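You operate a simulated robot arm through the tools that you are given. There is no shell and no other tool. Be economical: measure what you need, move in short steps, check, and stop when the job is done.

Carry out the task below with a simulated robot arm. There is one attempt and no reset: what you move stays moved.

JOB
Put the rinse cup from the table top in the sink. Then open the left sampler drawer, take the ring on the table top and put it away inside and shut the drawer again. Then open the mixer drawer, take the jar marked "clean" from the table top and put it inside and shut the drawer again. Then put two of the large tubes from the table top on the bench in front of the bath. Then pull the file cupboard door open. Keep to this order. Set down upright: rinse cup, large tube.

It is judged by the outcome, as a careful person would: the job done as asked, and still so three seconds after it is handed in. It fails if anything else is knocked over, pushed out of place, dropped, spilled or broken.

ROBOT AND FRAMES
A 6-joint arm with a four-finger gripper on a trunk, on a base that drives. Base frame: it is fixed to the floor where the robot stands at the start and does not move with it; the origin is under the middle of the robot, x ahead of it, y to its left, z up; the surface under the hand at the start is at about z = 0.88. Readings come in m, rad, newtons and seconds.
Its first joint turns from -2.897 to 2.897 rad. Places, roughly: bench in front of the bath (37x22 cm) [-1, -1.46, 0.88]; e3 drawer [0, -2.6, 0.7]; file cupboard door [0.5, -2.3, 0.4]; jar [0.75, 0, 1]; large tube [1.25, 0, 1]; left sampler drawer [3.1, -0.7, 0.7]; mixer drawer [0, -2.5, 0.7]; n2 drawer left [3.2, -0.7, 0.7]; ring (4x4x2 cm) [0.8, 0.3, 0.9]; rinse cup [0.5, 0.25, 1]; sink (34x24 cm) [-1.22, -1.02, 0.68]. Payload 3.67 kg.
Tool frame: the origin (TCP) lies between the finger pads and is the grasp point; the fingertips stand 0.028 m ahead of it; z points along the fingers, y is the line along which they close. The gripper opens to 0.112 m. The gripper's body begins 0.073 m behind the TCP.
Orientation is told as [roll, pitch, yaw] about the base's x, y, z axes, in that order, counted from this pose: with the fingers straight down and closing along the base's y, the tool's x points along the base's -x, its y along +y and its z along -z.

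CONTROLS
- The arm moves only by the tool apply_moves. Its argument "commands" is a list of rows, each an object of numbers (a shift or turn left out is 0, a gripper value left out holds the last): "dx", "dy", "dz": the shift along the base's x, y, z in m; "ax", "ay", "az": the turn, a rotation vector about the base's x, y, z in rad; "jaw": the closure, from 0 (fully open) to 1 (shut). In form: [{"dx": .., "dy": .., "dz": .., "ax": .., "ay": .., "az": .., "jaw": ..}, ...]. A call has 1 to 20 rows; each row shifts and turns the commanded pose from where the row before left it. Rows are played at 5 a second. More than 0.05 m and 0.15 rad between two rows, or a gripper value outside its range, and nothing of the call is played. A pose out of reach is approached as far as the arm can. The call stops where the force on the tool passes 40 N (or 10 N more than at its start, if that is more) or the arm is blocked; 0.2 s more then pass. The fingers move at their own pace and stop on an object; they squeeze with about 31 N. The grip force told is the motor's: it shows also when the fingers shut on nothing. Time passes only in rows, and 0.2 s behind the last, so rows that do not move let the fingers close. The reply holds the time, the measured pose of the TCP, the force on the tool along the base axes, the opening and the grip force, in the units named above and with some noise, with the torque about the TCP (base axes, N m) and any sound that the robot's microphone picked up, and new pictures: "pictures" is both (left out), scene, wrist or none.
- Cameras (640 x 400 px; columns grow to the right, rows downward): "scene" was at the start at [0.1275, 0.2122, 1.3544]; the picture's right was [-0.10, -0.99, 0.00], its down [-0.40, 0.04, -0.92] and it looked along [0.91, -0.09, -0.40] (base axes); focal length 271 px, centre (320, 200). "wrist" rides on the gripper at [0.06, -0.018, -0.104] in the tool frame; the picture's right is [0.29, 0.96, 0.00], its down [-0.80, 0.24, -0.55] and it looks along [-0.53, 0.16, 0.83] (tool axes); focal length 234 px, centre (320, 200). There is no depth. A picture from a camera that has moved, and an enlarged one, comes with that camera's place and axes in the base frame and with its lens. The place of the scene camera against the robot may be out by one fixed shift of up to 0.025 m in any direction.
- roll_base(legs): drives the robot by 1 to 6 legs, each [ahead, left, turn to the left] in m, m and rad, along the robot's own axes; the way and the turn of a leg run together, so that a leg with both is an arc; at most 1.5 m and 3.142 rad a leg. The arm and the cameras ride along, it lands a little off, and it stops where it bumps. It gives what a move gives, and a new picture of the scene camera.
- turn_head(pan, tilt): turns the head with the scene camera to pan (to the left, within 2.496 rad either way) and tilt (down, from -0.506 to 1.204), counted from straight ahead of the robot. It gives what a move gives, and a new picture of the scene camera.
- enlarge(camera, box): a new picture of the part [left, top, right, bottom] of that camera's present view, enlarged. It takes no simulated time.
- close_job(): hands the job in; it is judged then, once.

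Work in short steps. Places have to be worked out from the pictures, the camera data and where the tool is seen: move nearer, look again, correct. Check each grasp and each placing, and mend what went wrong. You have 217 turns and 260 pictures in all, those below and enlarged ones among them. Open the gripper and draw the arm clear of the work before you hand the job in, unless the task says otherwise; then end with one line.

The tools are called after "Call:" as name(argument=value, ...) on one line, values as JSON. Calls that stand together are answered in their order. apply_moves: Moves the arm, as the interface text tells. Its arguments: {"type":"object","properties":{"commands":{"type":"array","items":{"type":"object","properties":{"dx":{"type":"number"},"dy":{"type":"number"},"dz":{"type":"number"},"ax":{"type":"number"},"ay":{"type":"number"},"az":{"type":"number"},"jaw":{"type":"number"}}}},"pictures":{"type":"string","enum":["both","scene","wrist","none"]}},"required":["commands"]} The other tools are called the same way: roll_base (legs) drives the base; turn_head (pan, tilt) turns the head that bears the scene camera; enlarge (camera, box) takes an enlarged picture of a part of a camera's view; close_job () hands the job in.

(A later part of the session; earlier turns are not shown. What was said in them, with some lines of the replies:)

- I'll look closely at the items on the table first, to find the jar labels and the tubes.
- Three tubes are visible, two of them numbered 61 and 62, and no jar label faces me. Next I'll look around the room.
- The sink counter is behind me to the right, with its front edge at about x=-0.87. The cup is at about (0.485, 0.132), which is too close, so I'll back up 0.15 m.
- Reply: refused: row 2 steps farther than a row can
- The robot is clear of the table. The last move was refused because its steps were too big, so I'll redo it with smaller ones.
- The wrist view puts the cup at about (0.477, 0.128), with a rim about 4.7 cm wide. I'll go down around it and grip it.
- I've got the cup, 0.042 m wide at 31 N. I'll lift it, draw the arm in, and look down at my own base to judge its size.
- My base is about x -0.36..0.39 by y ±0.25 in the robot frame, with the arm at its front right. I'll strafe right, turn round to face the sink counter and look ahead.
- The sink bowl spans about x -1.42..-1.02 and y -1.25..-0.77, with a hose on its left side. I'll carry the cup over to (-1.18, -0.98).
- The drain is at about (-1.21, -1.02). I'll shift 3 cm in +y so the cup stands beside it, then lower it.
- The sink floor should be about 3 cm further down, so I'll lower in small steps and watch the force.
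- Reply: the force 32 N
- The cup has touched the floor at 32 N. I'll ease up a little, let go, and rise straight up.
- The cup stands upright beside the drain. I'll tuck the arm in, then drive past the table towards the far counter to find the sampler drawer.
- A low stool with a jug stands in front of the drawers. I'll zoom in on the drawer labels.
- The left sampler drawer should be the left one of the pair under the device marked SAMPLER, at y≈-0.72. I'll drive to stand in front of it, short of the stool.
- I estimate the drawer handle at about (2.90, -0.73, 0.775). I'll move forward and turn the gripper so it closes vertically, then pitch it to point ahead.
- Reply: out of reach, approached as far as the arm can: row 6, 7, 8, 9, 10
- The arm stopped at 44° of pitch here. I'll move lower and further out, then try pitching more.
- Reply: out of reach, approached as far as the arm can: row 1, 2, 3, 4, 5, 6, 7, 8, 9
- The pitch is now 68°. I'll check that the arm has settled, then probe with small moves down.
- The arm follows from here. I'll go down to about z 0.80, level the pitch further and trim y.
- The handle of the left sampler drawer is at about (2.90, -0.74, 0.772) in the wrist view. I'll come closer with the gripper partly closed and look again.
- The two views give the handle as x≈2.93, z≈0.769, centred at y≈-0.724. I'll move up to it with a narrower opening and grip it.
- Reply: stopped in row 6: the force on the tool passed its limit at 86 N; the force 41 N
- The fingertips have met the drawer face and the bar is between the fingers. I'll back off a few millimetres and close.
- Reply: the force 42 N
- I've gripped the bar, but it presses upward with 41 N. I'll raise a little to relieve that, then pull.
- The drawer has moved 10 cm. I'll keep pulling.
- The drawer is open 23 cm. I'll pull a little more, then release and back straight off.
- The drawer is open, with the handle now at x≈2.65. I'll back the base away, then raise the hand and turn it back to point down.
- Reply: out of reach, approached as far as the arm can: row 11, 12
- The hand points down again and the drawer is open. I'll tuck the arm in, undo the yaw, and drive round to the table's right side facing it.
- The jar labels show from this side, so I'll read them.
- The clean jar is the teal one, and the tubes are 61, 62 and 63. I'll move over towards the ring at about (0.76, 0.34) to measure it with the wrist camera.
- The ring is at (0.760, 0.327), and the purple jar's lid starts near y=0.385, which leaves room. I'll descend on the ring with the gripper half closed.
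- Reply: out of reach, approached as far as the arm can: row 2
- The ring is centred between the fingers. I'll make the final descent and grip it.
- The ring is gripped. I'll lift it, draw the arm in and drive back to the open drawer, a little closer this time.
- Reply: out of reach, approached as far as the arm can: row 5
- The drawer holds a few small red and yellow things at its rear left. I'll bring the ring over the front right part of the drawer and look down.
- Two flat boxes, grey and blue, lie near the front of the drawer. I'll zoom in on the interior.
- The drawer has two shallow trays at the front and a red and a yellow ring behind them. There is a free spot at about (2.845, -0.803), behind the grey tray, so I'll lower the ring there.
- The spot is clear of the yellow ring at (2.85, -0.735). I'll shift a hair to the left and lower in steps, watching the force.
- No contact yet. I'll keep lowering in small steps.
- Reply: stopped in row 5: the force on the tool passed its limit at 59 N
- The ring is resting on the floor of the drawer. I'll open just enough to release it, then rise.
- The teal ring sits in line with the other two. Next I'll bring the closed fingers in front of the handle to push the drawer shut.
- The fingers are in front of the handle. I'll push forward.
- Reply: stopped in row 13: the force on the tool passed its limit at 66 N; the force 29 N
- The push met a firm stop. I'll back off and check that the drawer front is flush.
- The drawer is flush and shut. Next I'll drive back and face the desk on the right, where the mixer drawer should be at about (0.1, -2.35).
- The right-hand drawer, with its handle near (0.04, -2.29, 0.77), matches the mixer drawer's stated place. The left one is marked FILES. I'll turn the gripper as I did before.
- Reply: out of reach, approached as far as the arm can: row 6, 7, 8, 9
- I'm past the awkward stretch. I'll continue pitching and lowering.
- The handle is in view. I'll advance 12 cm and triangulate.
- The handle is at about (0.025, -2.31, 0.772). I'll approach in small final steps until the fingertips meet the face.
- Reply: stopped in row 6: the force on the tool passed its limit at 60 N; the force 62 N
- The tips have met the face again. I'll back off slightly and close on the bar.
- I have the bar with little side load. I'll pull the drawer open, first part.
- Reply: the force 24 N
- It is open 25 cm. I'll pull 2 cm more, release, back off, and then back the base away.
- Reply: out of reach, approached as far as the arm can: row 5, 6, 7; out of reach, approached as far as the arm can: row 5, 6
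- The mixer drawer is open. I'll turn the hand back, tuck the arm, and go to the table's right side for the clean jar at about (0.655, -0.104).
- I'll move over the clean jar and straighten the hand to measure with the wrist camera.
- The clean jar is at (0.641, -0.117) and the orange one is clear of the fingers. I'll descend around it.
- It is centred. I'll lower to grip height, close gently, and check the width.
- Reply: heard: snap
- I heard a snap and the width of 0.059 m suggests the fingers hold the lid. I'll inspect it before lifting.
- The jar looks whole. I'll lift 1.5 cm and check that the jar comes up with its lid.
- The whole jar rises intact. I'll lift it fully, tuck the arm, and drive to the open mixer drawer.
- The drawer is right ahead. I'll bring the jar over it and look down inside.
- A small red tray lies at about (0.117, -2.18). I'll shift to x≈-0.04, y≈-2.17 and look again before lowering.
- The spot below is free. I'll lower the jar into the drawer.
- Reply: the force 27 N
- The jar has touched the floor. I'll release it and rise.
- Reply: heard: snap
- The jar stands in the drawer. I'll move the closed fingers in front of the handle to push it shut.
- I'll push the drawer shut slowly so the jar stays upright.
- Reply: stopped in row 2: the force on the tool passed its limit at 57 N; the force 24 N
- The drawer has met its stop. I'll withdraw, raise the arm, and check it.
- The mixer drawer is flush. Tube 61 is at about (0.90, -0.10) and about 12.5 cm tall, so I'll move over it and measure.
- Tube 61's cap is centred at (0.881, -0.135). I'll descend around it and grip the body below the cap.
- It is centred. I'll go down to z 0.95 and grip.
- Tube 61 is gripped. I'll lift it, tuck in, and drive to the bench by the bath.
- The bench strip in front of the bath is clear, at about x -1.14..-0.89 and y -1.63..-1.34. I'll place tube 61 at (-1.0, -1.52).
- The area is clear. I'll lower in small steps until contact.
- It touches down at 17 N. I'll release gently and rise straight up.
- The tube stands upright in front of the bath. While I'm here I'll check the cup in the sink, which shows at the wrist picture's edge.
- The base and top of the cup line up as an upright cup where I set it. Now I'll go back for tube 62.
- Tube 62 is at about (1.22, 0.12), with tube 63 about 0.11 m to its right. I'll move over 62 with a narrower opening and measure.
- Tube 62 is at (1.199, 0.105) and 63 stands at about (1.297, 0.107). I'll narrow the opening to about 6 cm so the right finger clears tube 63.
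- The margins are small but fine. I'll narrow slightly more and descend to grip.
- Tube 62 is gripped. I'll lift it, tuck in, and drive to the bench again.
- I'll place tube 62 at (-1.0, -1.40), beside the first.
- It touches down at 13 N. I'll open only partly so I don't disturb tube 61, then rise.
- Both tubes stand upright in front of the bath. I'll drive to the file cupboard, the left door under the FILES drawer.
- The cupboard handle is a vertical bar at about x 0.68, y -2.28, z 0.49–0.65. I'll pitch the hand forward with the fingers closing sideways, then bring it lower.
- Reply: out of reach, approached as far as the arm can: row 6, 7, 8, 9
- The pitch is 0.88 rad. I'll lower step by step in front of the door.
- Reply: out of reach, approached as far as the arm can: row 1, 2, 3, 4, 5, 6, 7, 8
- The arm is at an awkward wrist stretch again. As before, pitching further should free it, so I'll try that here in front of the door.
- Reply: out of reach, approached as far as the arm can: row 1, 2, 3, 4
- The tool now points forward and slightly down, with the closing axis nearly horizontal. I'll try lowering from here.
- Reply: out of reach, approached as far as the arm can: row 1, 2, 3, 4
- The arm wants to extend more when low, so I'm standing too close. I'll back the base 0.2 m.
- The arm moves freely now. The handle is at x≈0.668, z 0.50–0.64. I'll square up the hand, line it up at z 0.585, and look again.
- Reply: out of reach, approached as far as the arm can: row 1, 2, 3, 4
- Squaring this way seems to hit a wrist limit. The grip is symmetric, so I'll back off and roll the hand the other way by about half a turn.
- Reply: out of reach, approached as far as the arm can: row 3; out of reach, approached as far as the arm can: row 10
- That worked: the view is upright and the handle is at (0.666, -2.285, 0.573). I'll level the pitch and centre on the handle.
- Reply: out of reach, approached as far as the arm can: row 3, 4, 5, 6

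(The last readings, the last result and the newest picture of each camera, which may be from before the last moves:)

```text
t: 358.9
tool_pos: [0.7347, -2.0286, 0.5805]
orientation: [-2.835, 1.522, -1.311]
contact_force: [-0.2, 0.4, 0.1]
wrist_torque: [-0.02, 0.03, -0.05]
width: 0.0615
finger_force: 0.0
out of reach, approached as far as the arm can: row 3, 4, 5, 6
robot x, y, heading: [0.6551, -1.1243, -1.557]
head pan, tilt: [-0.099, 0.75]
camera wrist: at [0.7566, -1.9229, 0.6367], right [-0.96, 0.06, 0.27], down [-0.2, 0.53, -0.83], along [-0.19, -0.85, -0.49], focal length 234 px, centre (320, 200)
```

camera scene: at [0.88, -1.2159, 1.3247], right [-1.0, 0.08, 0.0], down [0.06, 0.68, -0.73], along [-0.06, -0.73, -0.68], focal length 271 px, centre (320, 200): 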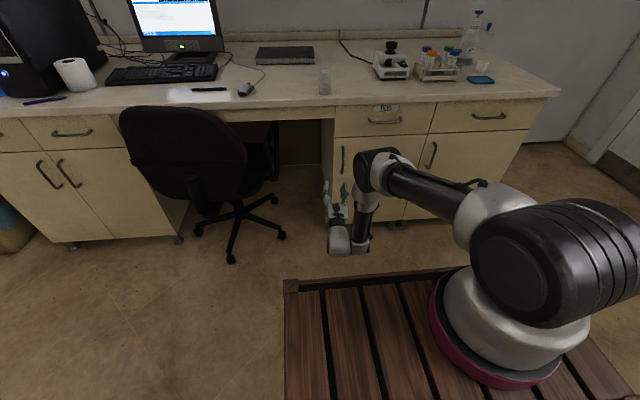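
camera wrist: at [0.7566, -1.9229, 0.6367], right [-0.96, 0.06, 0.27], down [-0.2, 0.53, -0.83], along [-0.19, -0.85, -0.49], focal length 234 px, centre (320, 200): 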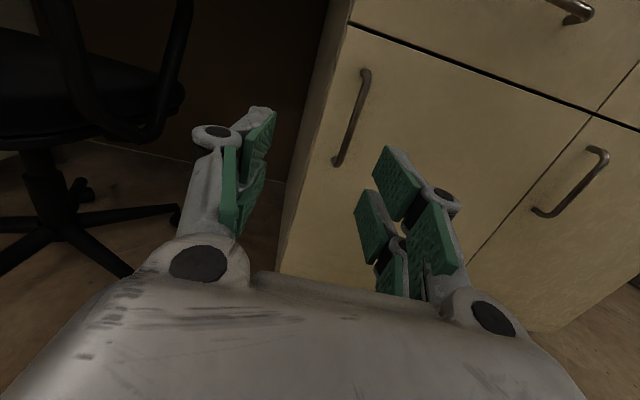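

The hand is now level and square; only x is off. I'll shift it by driving the base 7 cm to the right.

Call:
roll_base(legs=[[0, -0.068, 0]])

Call:
apply_moves(commands=[{"dy": -0.03}, {"dy": -0.03}, {"dy": -0.03}, {}], pictures="wrist")

```text
t: 359.9
tool_pos: [0.6657, -2.0301, 0.5806]
orientation: [-2.819, 1.522, -1.296]
contact_force: [0.7, 0.8, 0.2]
wrist_torque: [0.01, -0.04, -0.05]
width: 0.0613
finger_force: 0.1
robot x, y, heading: [0.5868, -1.1255, -1.557]
head pan, tilt: [-0.099, 0.75]
camera scene: at [0.8108, -1.217, 1.3247], right [-1.0, 0.08, 0.0], down [0.06, 0.68, -0.73], along [-0.06, -0.73, -0.68], focal length 271 px, centre (320, 200)
```

scene: 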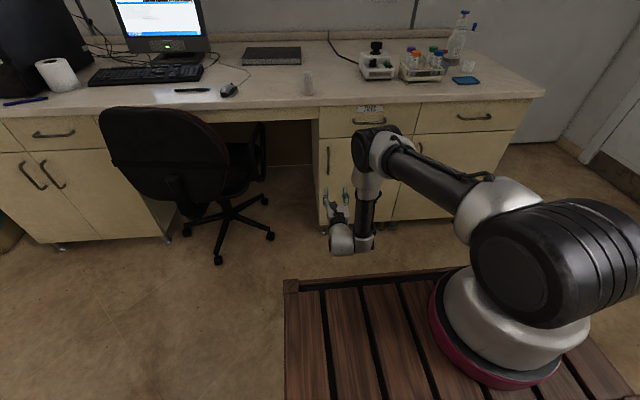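

```text
t: 360.9
tool_pos: [0.6789, -2.1178, 0.5804]
orientation: [-2.807, 1.525, -1.291]
contact_force: [-0.6, 0.5, -0.6]
wrist_torque: [-0.02, 0.0, 0.01]
width: 0.0616
finger_force: 0.1
out of reach, approached as far as the arm can: row 2, 3
robot x, y, heading: [0.5829, -1.1252, -1.554]
head pan, tilt: [-0.099, 0.75]
camera wrist: at [0.702, -2.0114, 0.6365], right [-0.96, 0.07, 0.27], down [-0.2, 0.53, -0.83], along [-0.2, -0.85, -0.49], focal length 234 px, centre (320, 200)
```

wrist: 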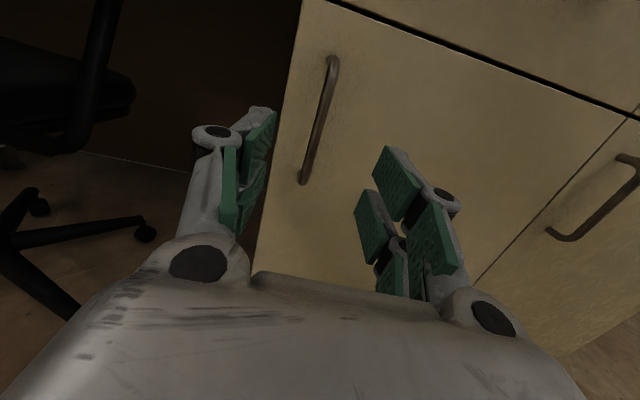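

I'll make the approach with the base itself, which keeps the hand pose: 1.2 cm right and 10 cm ahead.

Call:
roll_base(legs=[[0.1, -0.012, 0]])

Call:
apply_moves(commands=[{}], pictures="wrist")

```text
t: 362.1
tool_pos: [0.6694, -2.2178, 0.5804]
orientation: [-2.809, 1.522, -1.295]
contact_force: [0.3, -1.2, 0.2]
wrist_torque: [-0.03, 0.03, -0.03]
width: 0.0613
finger_force: 0.1
robot x, y, heading: [0.5754, -1.2237, -1.557]
head pan, tilt: [-0.099, 0.75]
camera scene: at [0.8004, -1.3178, 1.3247], right [-1.0, 0.08, 0.0], down [0.06, 0.68, -0.73], along [-0.06, -0.73, -0.68], focal length 271 px, centre (320, 200)
```

scene: 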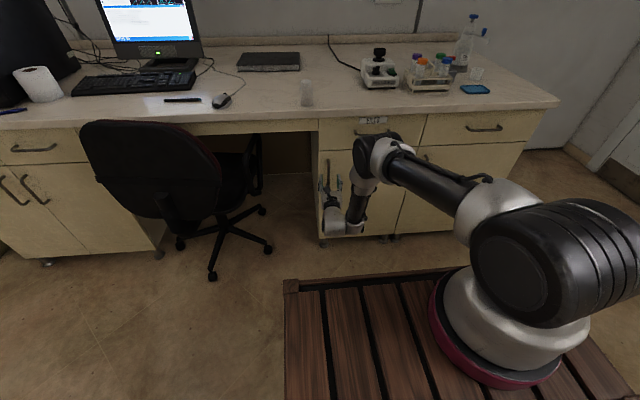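

```text
t: 362.5
tool_pos: [0.6686, -2.2173, 0.5802]
orientation: [-2.807, 1.525, -1.291]
contact_force: [0.8, -0.3, -0.8]
wrist_torque: [0.02, 0.03, -0.02]
width: 0.0616
finger_force: 0.0
robot x, y, heading: [0.5713, -1.2259, -1.557]
head pan, tilt: [-0.099, 0.75]
camera wrist: at [0.6916, -2.1119, 0.6365], right [-0.96, 0.07, 0.27], down [-0.2, 0.53, -0.83], along [-0.2, -0.85, -0.49], focal length 234 px, centre (320, 200)
```

wrist: 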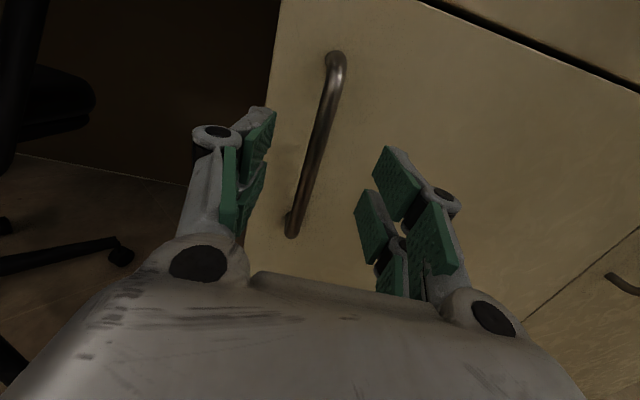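

The bar is between the fingers, about 5 cm ahead. I'll advance with the arm in small steps and grip it.

Call:
apply_moves(commands=[{"dy": -0.015}, {"dy": -0.015}, {"dy": -0.008}, {"dy": -0.005}, {"dy": -0.005}, {}], pictures="wrist")

```text
t: 363.9
tool_pos: [0.6682, -2.2659, 0.5809]
orientation: [-2.806, 1.522, -1.295]
contact_force: [0.1, -0.7, -0.1]
wrist_torque: [-0.01, 0.01, -0.01]
width: 0.0615
finger_force: 0.0
robot x, y, heading: [0.5763, -1.2239, -1.555]
head pan, tilt: [-0.099, 0.75]
camera wrist: at [0.6931, -2.1604, 0.6368], right [-0.96, 0.07, 0.27], down [-0.19, 0.53, -0.83], along [-0.21, -0.84, -0.49], focal length 234 px, centre (320, 200)
```

wrist: 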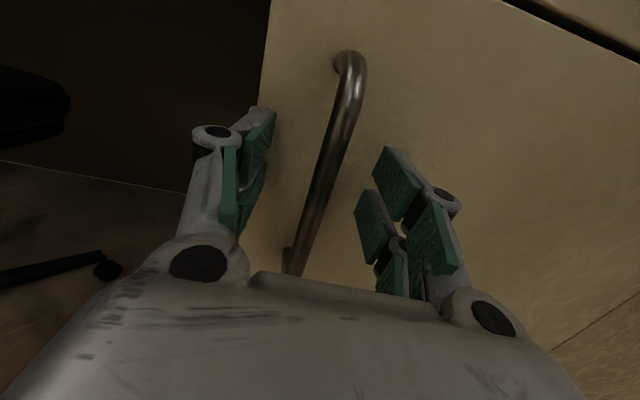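

The bar is between the pads with no contact so far. I'll close.

Call:
apply_moves(commands=[{"jaw": 0.7}, {"jaw": 0.9}, {"jaw": 1}, {"jaw": 1}, {}], pictures="wrist")

```text
t: 365.1
tool_pos: [0.6689, -2.2655, 0.5812]
orientation: [-2.813, 1.523, -1.306]
contact_force: [-0.2, 0.2, 0.2]
wrist_torque: [0.05, 2.09, 0.02]
width: 0.0104
finger_force: 45.3
robot x, y, heading: [0.5774, -1.2227, -1.554]
head pan, tilt: [-0.099, 0.75]
camera wrist: at [0.6933, -2.1602, 0.6367], right [-0.96, 0.07, 0.27], down [-0.19, 0.53, -0.83], along [-0.21, -0.84, -0.49], focal length 234 px, centre (320, 200)
```

wrist: 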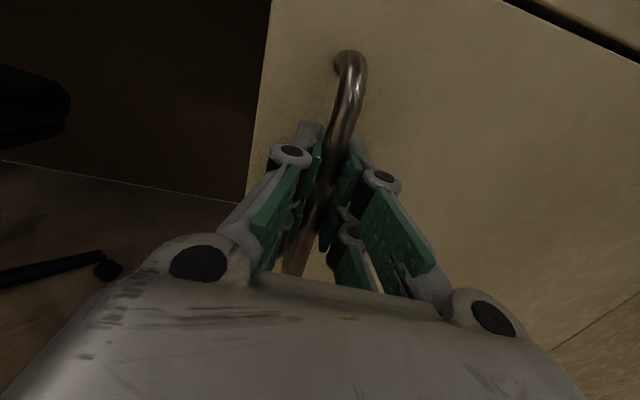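

The handle is gripped. I'll first pull straight 3 cm with the arm to confirm the door swings.

Call:
apply_moves(commands=[{"dy": 0.008}, {"dy": 0.01}, {"dy": 0.012}, {}], pictures="wrist")

```text
t: 366.1
tool_pos: [0.6648, -2.2369, 0.5805]
orientation: [-2.789, 1.521, -1.287]
contact_force: [-29.1, -5.2, 1.7]
wrist_torque: [0.22, 2.03, 0.01]
width: 0.0106
finger_force: 45.2
robot x, y, heading: [0.57, -1.2241, -1.556]
head pan, tilt: [-0.099, 0.75]
camera wrist: at [0.6895, -2.131, 0.6367], right [-0.96, 0.08, 0.27], down [-0.19, 0.53, -0.83], along [-0.21, -0.84, -0.49], focal length 234 px, centre (320, 200)
```

wrist: 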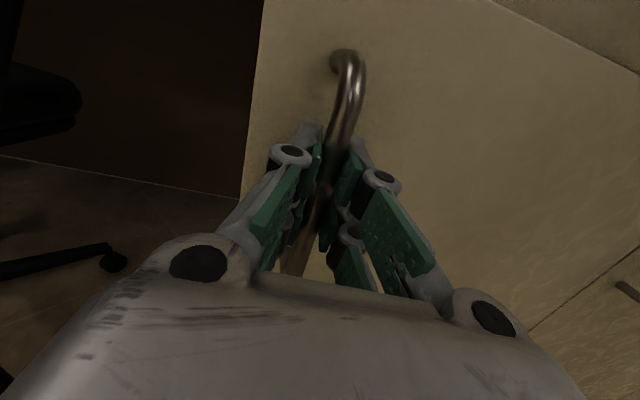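

The door is swinging. Next I'll rotate the base about the hinge at about (0.29, -2.31) in small arcs so the hand follows the door, checking the force each time.

Call:
roll_base(legs=[[-0.03, -0.112, 0.1]])

```text
t: 367.3
tool_pos: [0.6566, -2.1984, 0.5809]
orientation: [-2.813, 1.523, -1.199]
contact_force: [-7.8, -1.4, -0.2]
wrist_torque: [0.1, 2.04, 0.01]
width: 0.0106
finger_force: 44.9
robot x, y, heading: [0.4618, -1.2019, -1.453]
head pan, tilt: [-0.099, 0.75]
camera scene: at [0.6954, -1.2741, 1.3247], right [-1.0, -0.02, 0.0], down [-0.01, 0.68, -0.73], along [0.01, -0.73, -0.68], focal length 271 px, centre (320, 200)
```

scene: 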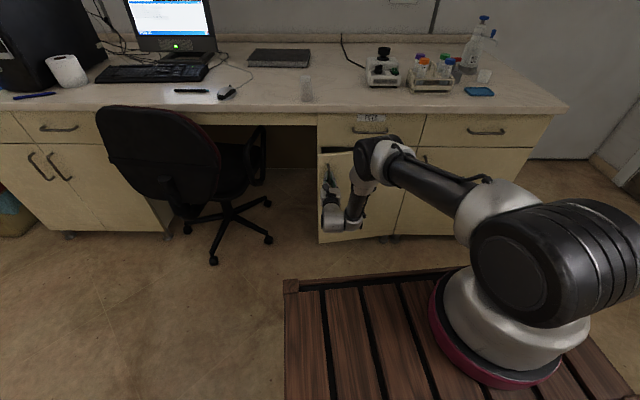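

The force is low and the motion follows the arc well. I'll continue with further arcs.

Call:
roll_base(legs=[[-0.0456, -0.1625, 0.15]])

Call:
roll_base(legs=[[-0.0456, -0.1625, 0.15]])

```text
t: 369.2
tool_pos: [0.6387, -2.1435, 0.5809]
orientation: [-2.911, 1.524, -1.142]
contact_force: [-0.5, -0.7, 0.6]
wrist_torque: [-0.17, 1.86, -0.02]
width: 0.0104
finger_force: 45.3
robot x, y, heading: [0.2927, -1.1862, -1.299]
head pan, tilt: [-0.099, 0.75]
stopped in leg 1: the force on the tool passed its limit at 41 N (the readings are from after the stop); the commanded pose is now the measured one
camera scene: at [0.5351, -1.2272, 1.3247], right [-0.99, -0.17, 0.0], down [-0.11, 0.67, -0.73], along [0.12, -0.72, -0.68], focal length 271 px, centre (320, 200)
```

scene: 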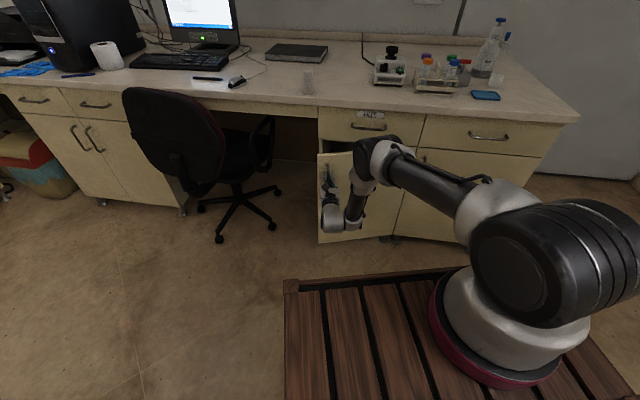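

```text
t: 370.9
tool_pos: [0.6103, -2.0913, 0.5807]
orientation: [-2.954, 1.524, -1.023]
contact_force: [0.9, -1.1, -0.1]
wrist_torque: [-0.37, 1.6, -0.01]
width: 0.0101
finger_force: 45.2
robot x, y, heading: [0.1154, -1.1996, -1.153]
head pan, tilt: [-0.099, 0.75]
stopped in leg 1: the force on the tool passed its limit at 41 N (the readings are from after the stop); the commanded pose is now the measured one
camera scene: at [0.368, -1.2048, 1.3247], right [-0.95, -0.32, 0.0], down [-0.21, 0.65, -0.73], along [0.23, -0.69, -0.68], focal length 271 px, centre (320, 200)
```

scene: 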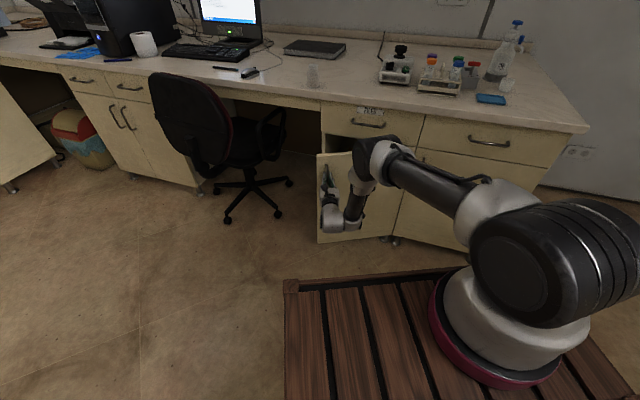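

It works well, with the door about 29° open. The refitted hinge is (0.306, -2.29), so I'll continue with two more arcs.

Call:
roll_base(legs=[[-0.04, -0.161, 0.15]])

Call:
roll_base(legs=[[-0.04, -0.161, 0.15]])

```text
t: 372.3
tool_pos: [0.5774, -2.0466, 0.5809]
orientation: [-2.933, 1.523, -0.847]
contact_force: [20.9, 18.3, -0.7]
wrist_torque: [-0.54, 1.54, -0.05]
width: 0.0104
finger_force: 44.7
robot x, y, heading: [-0.038, -1.2434, -1.004]
head pan, tilt: [-0.099, 0.75]
camera scene: at [0.2066, -1.2104, 1.3246], right [-0.89, -0.45, 0.0], down [-0.31, 0.61, -0.73], along [0.33, -0.65, -0.68], focal length 271 px, centre (320, 200)
```

scene: 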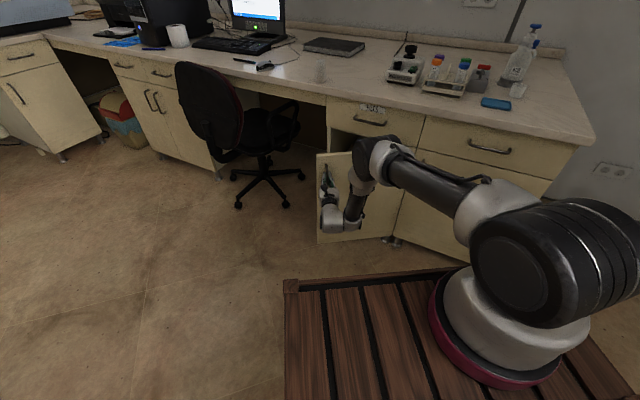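

```text
t: 373.8
tool_pos: [0.5419, -2.0073, 0.5798]
orientation: [-2.948, 1.523, -0.706]
contact_force: [20.2, 23.1, -1.2]
wrist_torque: [-0.72, 1.42, -0.09]
width: 0.0103
finger_force: 45.0
robot x, y, heading: [-0.1883, -1.3088, -0.851]
head pan, tilt: [-0.099, 0.75]
camera scene: at [0.0481, -1.2407, 1.3246], right [-0.81, -0.58, 0.0], down [-0.4, 0.55, -0.73], along [0.43, -0.59, -0.68], focal length 271 px, centre (320, 200)
```

scene: 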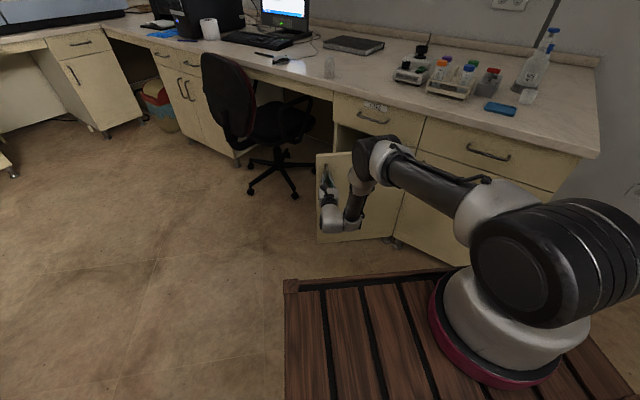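

The door is about 46° open, with a mild outward load of about 30 N. I'll ease that off and swing one more arc, staying clear of the sink counter.

Call:
apply_moves(commands=[{"dx": 0.003, "dy": 0.003}, {}], pictures="none")

Call:
roll_base(legs=[[-0.041, -0.157, 0.15]])

```text
t: 374.4
tool_pos: [0.5405, -2.0071, 0.5808]
orientation: [-2.924, 1.523, -0.692]
contact_force: [-19.6, -22.8, 0.3]
wrist_torque: [-1.3, 1.07, 0.09]
width: 0.0103
finger_force: 44.8
robot x, y, heading: [-0.1922, -1.3065, -0.849]
head pan, tilt: [-0.099, 0.75]
```

```text
t: 375.8
tool_pos: [0.4979, -1.9734, 0.5798]
orientation: [-2.911, 1.523, -0.531]
contact_force: [-20.0, -31.1, 1.3]
wrist_torque: [-1.03, 1.31, 0.09]
width: 0.0104
finger_force: 45.0
robot x, y, heading: [-0.3324, -1.3917, -0.704]
head pan, tilt: [-0.099, 0.75]
camera scene: at [-0.1042, -1.2934, 1.3248], right [-0.72, -0.7, 0.0], down [-0.47, 0.49, -0.73], along [0.51, -0.52, -0.68], focal length 271 px, centre (320, 200)
```

scene: 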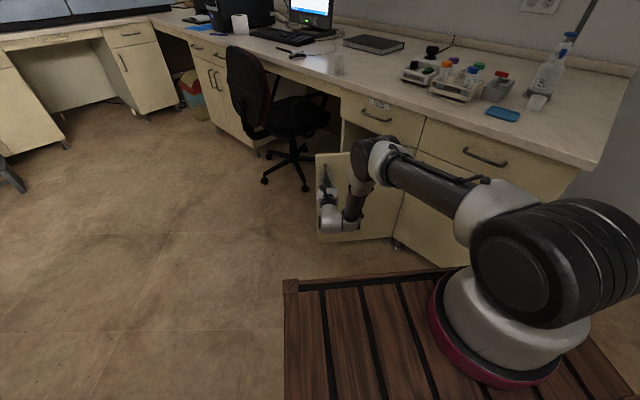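

The door is about 55° open. I'll try to swing it a bit further with the arm alone, turning the hand along with it.

Call:
apply_moves(commands=[{"dx": -0.003, "dy": -0.003}, {"dx": -0.016, "dy": 0.009, "az": 0.05}, {"dx": -0.016, "dy": 0.008, "az": 0.05}, {"dx": -0.017, "dy": 0.008, "az": 0.05}, {"dx": -0.017, "dy": 0.007, "az": 0.05}, {}], pictures="scene")

```text
t: 376.5
tool_pos: [0.4863, -1.9673, 0.5799]
orientation: [-2.918, 1.523, -0.545]
contact_force: [-3.3, -4.8, 1.0]
wrist_torque: [-1.23, 1.38, 0.04]
width: 0.0104
finger_force: 44.8
out of reach, approached as far as the arm can: row 2, 3
robot x, y, heading: [-0.3293, -1.3936, -0.701]
head pan, tilt: [-0.099, 0.75]
stopped in row 3: the force on the tool passed its limit at 92 N (the readings are from after the stop); the commanded pose is now the measured one
camera scene: at [-0.1039, -1.2937, 1.3247], right [-0.72, -0.7, 0.0], down [-0.47, 0.49, -0.73], along [0.51, -0.53, -0.68], focal length 271 px, centre (320, 200)
```

scene: 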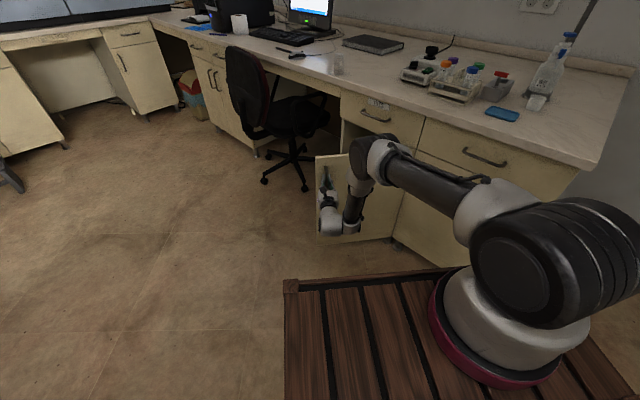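

The arm alone can't go further here. I'll release the handle, back the hand off, and finish by pushing the door from inside.

Call:
apply_moves(commands=[{"jaw": 0.8}, {"jaw": 0.5}, {"jaw": 0.4}, {"dx": -0.023, "dy": 0.02}, {"dx": -0.03, "dy": 0.026}, {"dx": -0.03, "dy": 0.026}, {"dx": -0.03, "dy": 0.026}, {}])

```text
t: 378.3
tool_pos: [0.3742, -1.868, 0.5801]
orientation: [-2.875, 1.521, -0.5]
contact_force: [-0.6, 0.1, -0.3]
wrist_torque: [-0.01, 0.01, 0.01]
width: 0.0673
finger_force: 0.0
robot x, y, heading: [-0.3341, -1.3927, -0.702]
head pan, tilt: [-0.099, 0.75]
camera scene: at [-0.1039, -1.2936, 1.3247], right [-0.72, -0.7, 0.0], down [-0.47, 0.49, -0.73], along [0.51, -0.53, -0.68], focal length 271 px, centre (320, 200)
camera wrist: at [0.3102, -1.7818, 0.6358], right [-0.68, -0.68, 0.28], down [-0.53, 0.19, -0.83], along [0.51, -0.7, -0.49], focal length 234 px, centre (320, 200)
```

scene: 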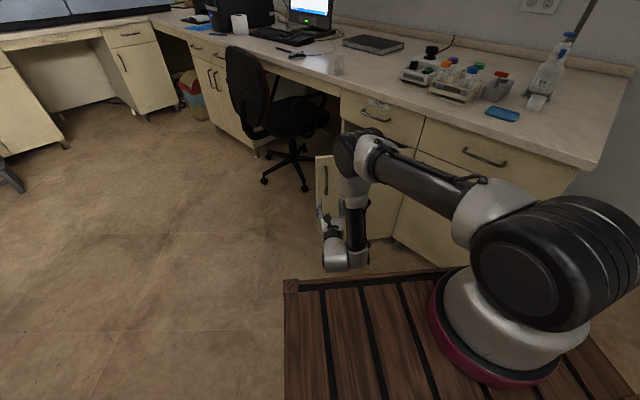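
wrist: 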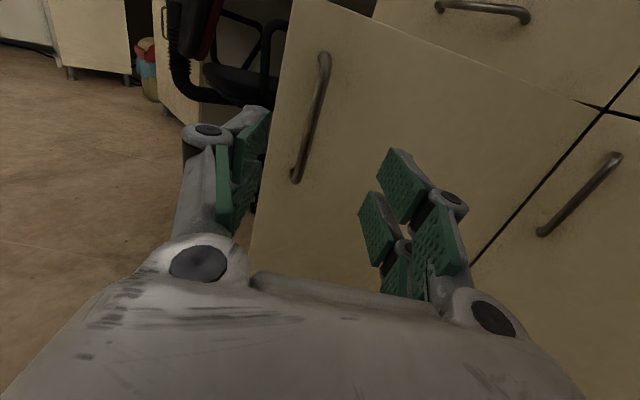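

The door stays where it was left, at about 57°. I'll drive the hand round the free edge to the inside, keeping the arm as it is, and then push the door further by strafing.

Call:
roll_base(legs=[[-0.161, 0.191, 0], [0, 0, -0.87], [-0.19, 0, 0], [0, 0.95, 0]])

Call:
turn_head(pan=-0.1, tilt=0.7)

```text
t: 388.2
tool_pos: [0.7119, -1.8008, 0.5795]
orientation: [-2.875, 1.522, -1.38]
contact_force: [0.2, 0.4, -0.6]
wrist_torque: [-0.02, 0.03, 0.01]
width: 0.0672
finger_force: 0.1
robot x, y, heading: [0.6282, -0.9559, -1.582]
head pan, tilt: [-0.099, 0.75]
camera scene: at [0.8481, -1.0517, 1.3247], right [-0.99, 0.11, 0.0], down [0.07, 0.68, -0.73], along [-0.08, -0.73, -0.68], focal length 271 px, centre (320, 200)
```

scene: 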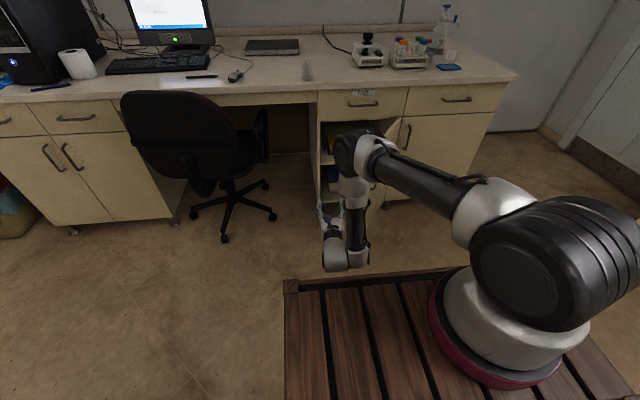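

```text
t: 388.8
tool_pos: [0.7099, -1.802, 0.5803]
orientation: [-2.876, 1.523, -1.379]
contact_force: [0.4, -0.1, -0.5]
wrist_torque: [-0.01, -0.04, 0.01]
width: 0.0673
finger_force: 0.1
robot x, y, heading: [0.6289, -0.9545, -1.581]
head pan, tilt: [-0.099, 0.7]
camera scene: at [0.8479, -1.0537, 1.3289], right [-0.99, 0.11, 0.0], down [0.07, 0.64, -0.76], along [-0.08, -0.76, -0.64], focal length 271 px, centre (320, 200)
```

scene: 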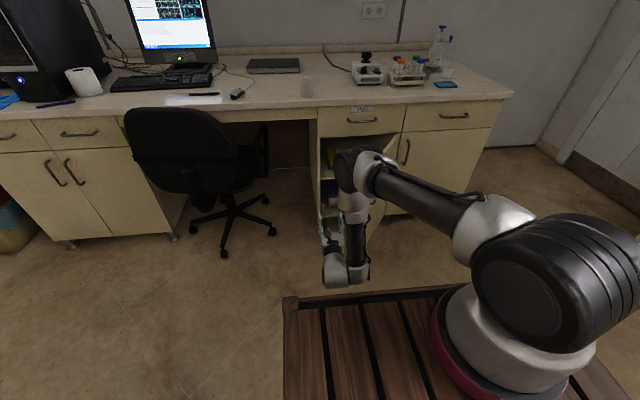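

The cupboard interior is visible. I'll check through the wrist camera where the door edge is before moving in.

Call:
apply_moves(commands=[{"jaw": 1}, {}, {}], pictures="wrist")

```text
t: 389.6
tool_pos: [0.7114, -1.8008, 0.5803]
orientation: [-2.877, 1.522, -1.379]
contact_force: [0.1, -0.6, -0.8]
wrist_torque: [0.01, 0.03, -0.02]
width: 0.0
finger_force: 31.0
robot x, y, heading: [0.6235, -0.9527, -1.577]
head pan, tilt: [-0.099, 0.7]
camera wrist: at [0.7368, -1.6965, 0.6357], right [-0.96, 0.08, 0.28], down [-0.19, 0.53, -0.83], along [-0.21, -0.84, -0.49], focal length 234 px, centre (320, 200)
```

wrist: 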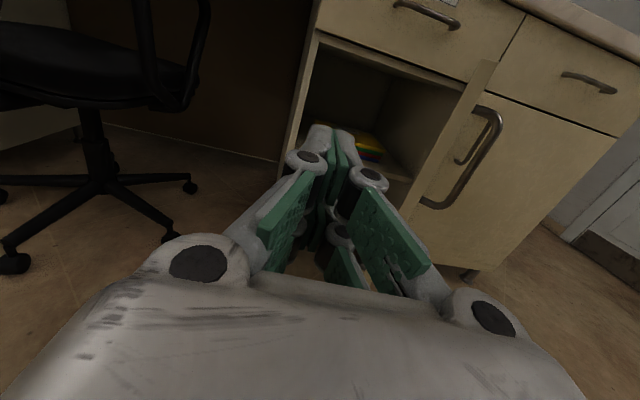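

The door edge is at about (0.53, -1.95), seen nearly edge-on, and the way inside is clear. I'll move ahead 0.2 m and then strafe right to push it.

Call:
roll_base(legs=[[0.2, 0, 0], [0, -0.18, 0]])

Call:
roll_base(legs=[[0, -0.08, 0]])

```text
t: 392.3
tool_pos: [0.5267, -2.0009, 0.5798]
orientation: [-2.876, 1.522, -1.384]
contact_force: [-0.6, -0.1, 0.0]
wrist_torque: [0.02, -0.01, -0.01]
width: 0.0
finger_force: 30.5
robot x, y, heading: [0.4427, -1.1527, -1.577]
head pan, tilt: [-0.099, 0.7]
camera scene: at [0.6644, -1.2535, 1.3289], right [-0.99, 0.11, 0.0], down [0.07, 0.64, -0.76], along [-0.08, -0.76, -0.64], focal length 271 px, centre (320, 200)
```

scene: 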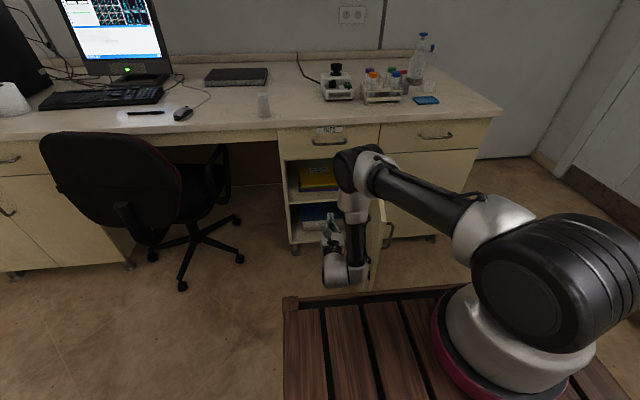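

```text
t: 393.4
tool_pos: [0.445, -2.0007, 0.581]
orientation: [-2.877, 1.522, -1.383]
contact_force: [0.1, -0.1, 0.5]
wrist_torque: [0.0, -0.02, 0.06]
width: 0.0
finger_force: 31.7
robot x, y, heading: [0.3609, -1.154, -1.583]
head pan, tilt: [-0.099, 0.7]
camera scene: at [0.5843, -1.2527, 1.3289], right [-0.99, 0.11, 0.0], down [0.07, 0.64, -0.76], along [-0.09, -0.76, -0.64], focal length 271 px, centre (320, 200)
```

scene: 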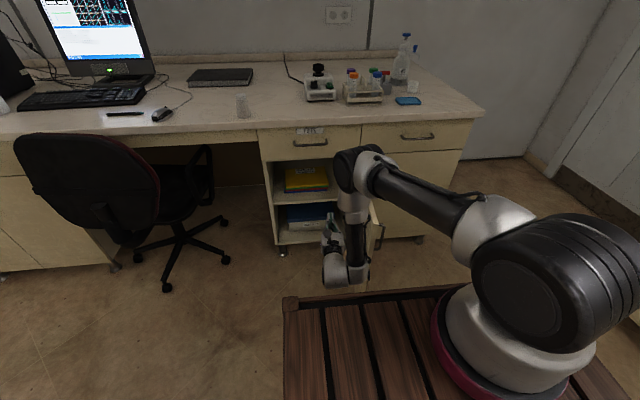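

The cupboard is wide open. I'll ease the hand off the door and back the robot well clear.

Call:
roll_base(legs=[[0, 0.1, 0], [-0.3, 0, 0]])

Call:
apply_moves(commands=[{"jaw": 0.5}, {"jaw": 0}, {"dz": 0.03}, {"dz": 0.04}, {"dz": 0.04}, {"dz": 0.04}, {}], pictures="both")

```text
t: 396.2
tool_pos: [0.5472, -1.6997, 0.5794]
orientation: [-2.877, 1.521, -1.381]
contact_force: [-0.6, -0.1, -0.9]
wrist_torque: [0.0, -0.02, -0.02]
width: 0.0
finger_force: 30.9
robot x, y, heading: [0.4666, -0.8502, -1.584]
head pan, tilt: [-0.099, 0.7]
camera scene: at [0.6873, -0.9519, 1.3289], right [-0.99, 0.11, 0.0], down [0.07, 0.64, -0.76], along [-0.09, -0.76, -0.64], focal length 271 px, centre (320, 200)
```

scene: 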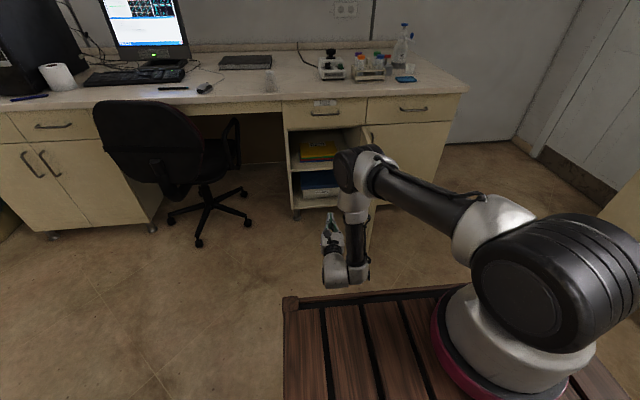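

```text
t: 397.8
tool_pos: [0.5475, -1.7006, 0.7305]
orientation: [-2.877, 1.522, -1.383]
contact_force: [0.3, 0.4, -0.9]
wrist_torque: [-0.03, -0.01, 0.03]
width: 0.112
finger_force: 0.1
robot x, y, heading: [0.4645, -0.8517, -1.582]
head pan, tilt: [-0.099, 0.7]
camera scene: at [0.6873, -0.9519, 1.3289], right [-0.99, 0.11, 0.0], down [0.07, 0.64, -0.76], along [-0.09, -0.76, -0.64], focal length 271 px, centre (320, 200)
camera wrist: at [0.5733, -1.5946, 0.786], right [-0.96, 0.09, 0.28], down [-0.19, 0.53, -0.83], along [-0.22, -0.84, -0.49], focal length 234 px, centre (320, 200)
```

scene: 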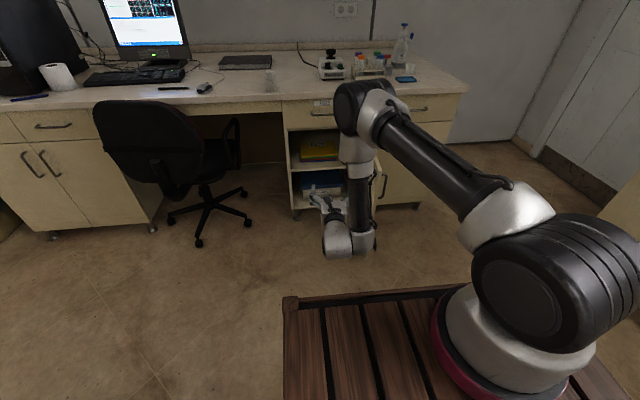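
wrist: 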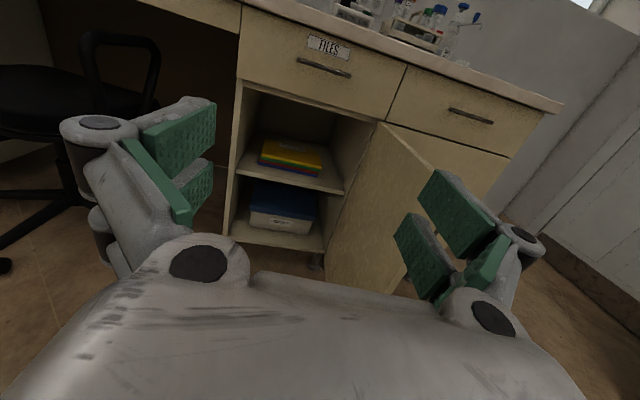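

The door stands wide open and the arm is clear. I'll take one last look at the tubes and the bench before handing in.

Call:
turn_head(pan=-1.2, tilt=0.4)

```text
t: 399.1
tool_pos: [0.5466, -1.7, 0.7294]
orientation: [-2.876, 1.522, -1.384]
contact_force: [0.7, 0.0, 0.5]
wrist_torque: [0.0, -0.04, 0.0]
width: 0.1116
finger_force: 0.0
robot x, y, heading: [0.4678, -0.8523, -1.581]
head pan, tilt: [-1.201, 0.4]
camera scene: at [0.6101, -0.8999, 1.3558], right [-0.35, 0.94, 0.0], down [0.36, 0.14, -0.92], along [-0.86, -0.32, -0.39], focal length 271 px, centre (320, 200)
```

scene: 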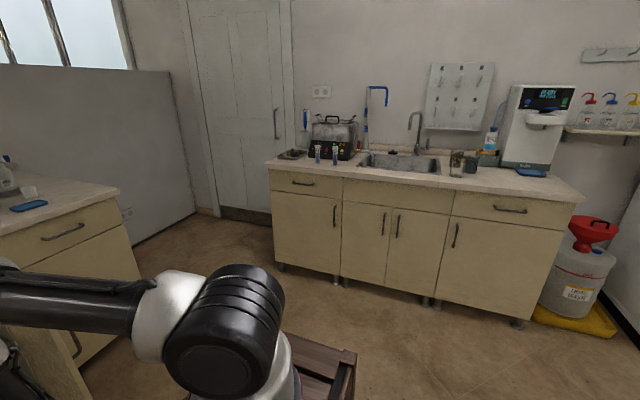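

Both tubes stand in front of the bath and everything else is in order, so I'm handing in.

Call:
close_job()

```text
The job is handed in.
```

All five steps are done and handed in: cup in the sink, ring in the left sampler drawer and clean jar in the mixer drawer (both shut), tubes 61 and 62 in front of the bath, and the file cupboard door open. The gripper picked up a faint snap when it gripped and released the jar, but the jar looked intact each time I checked.
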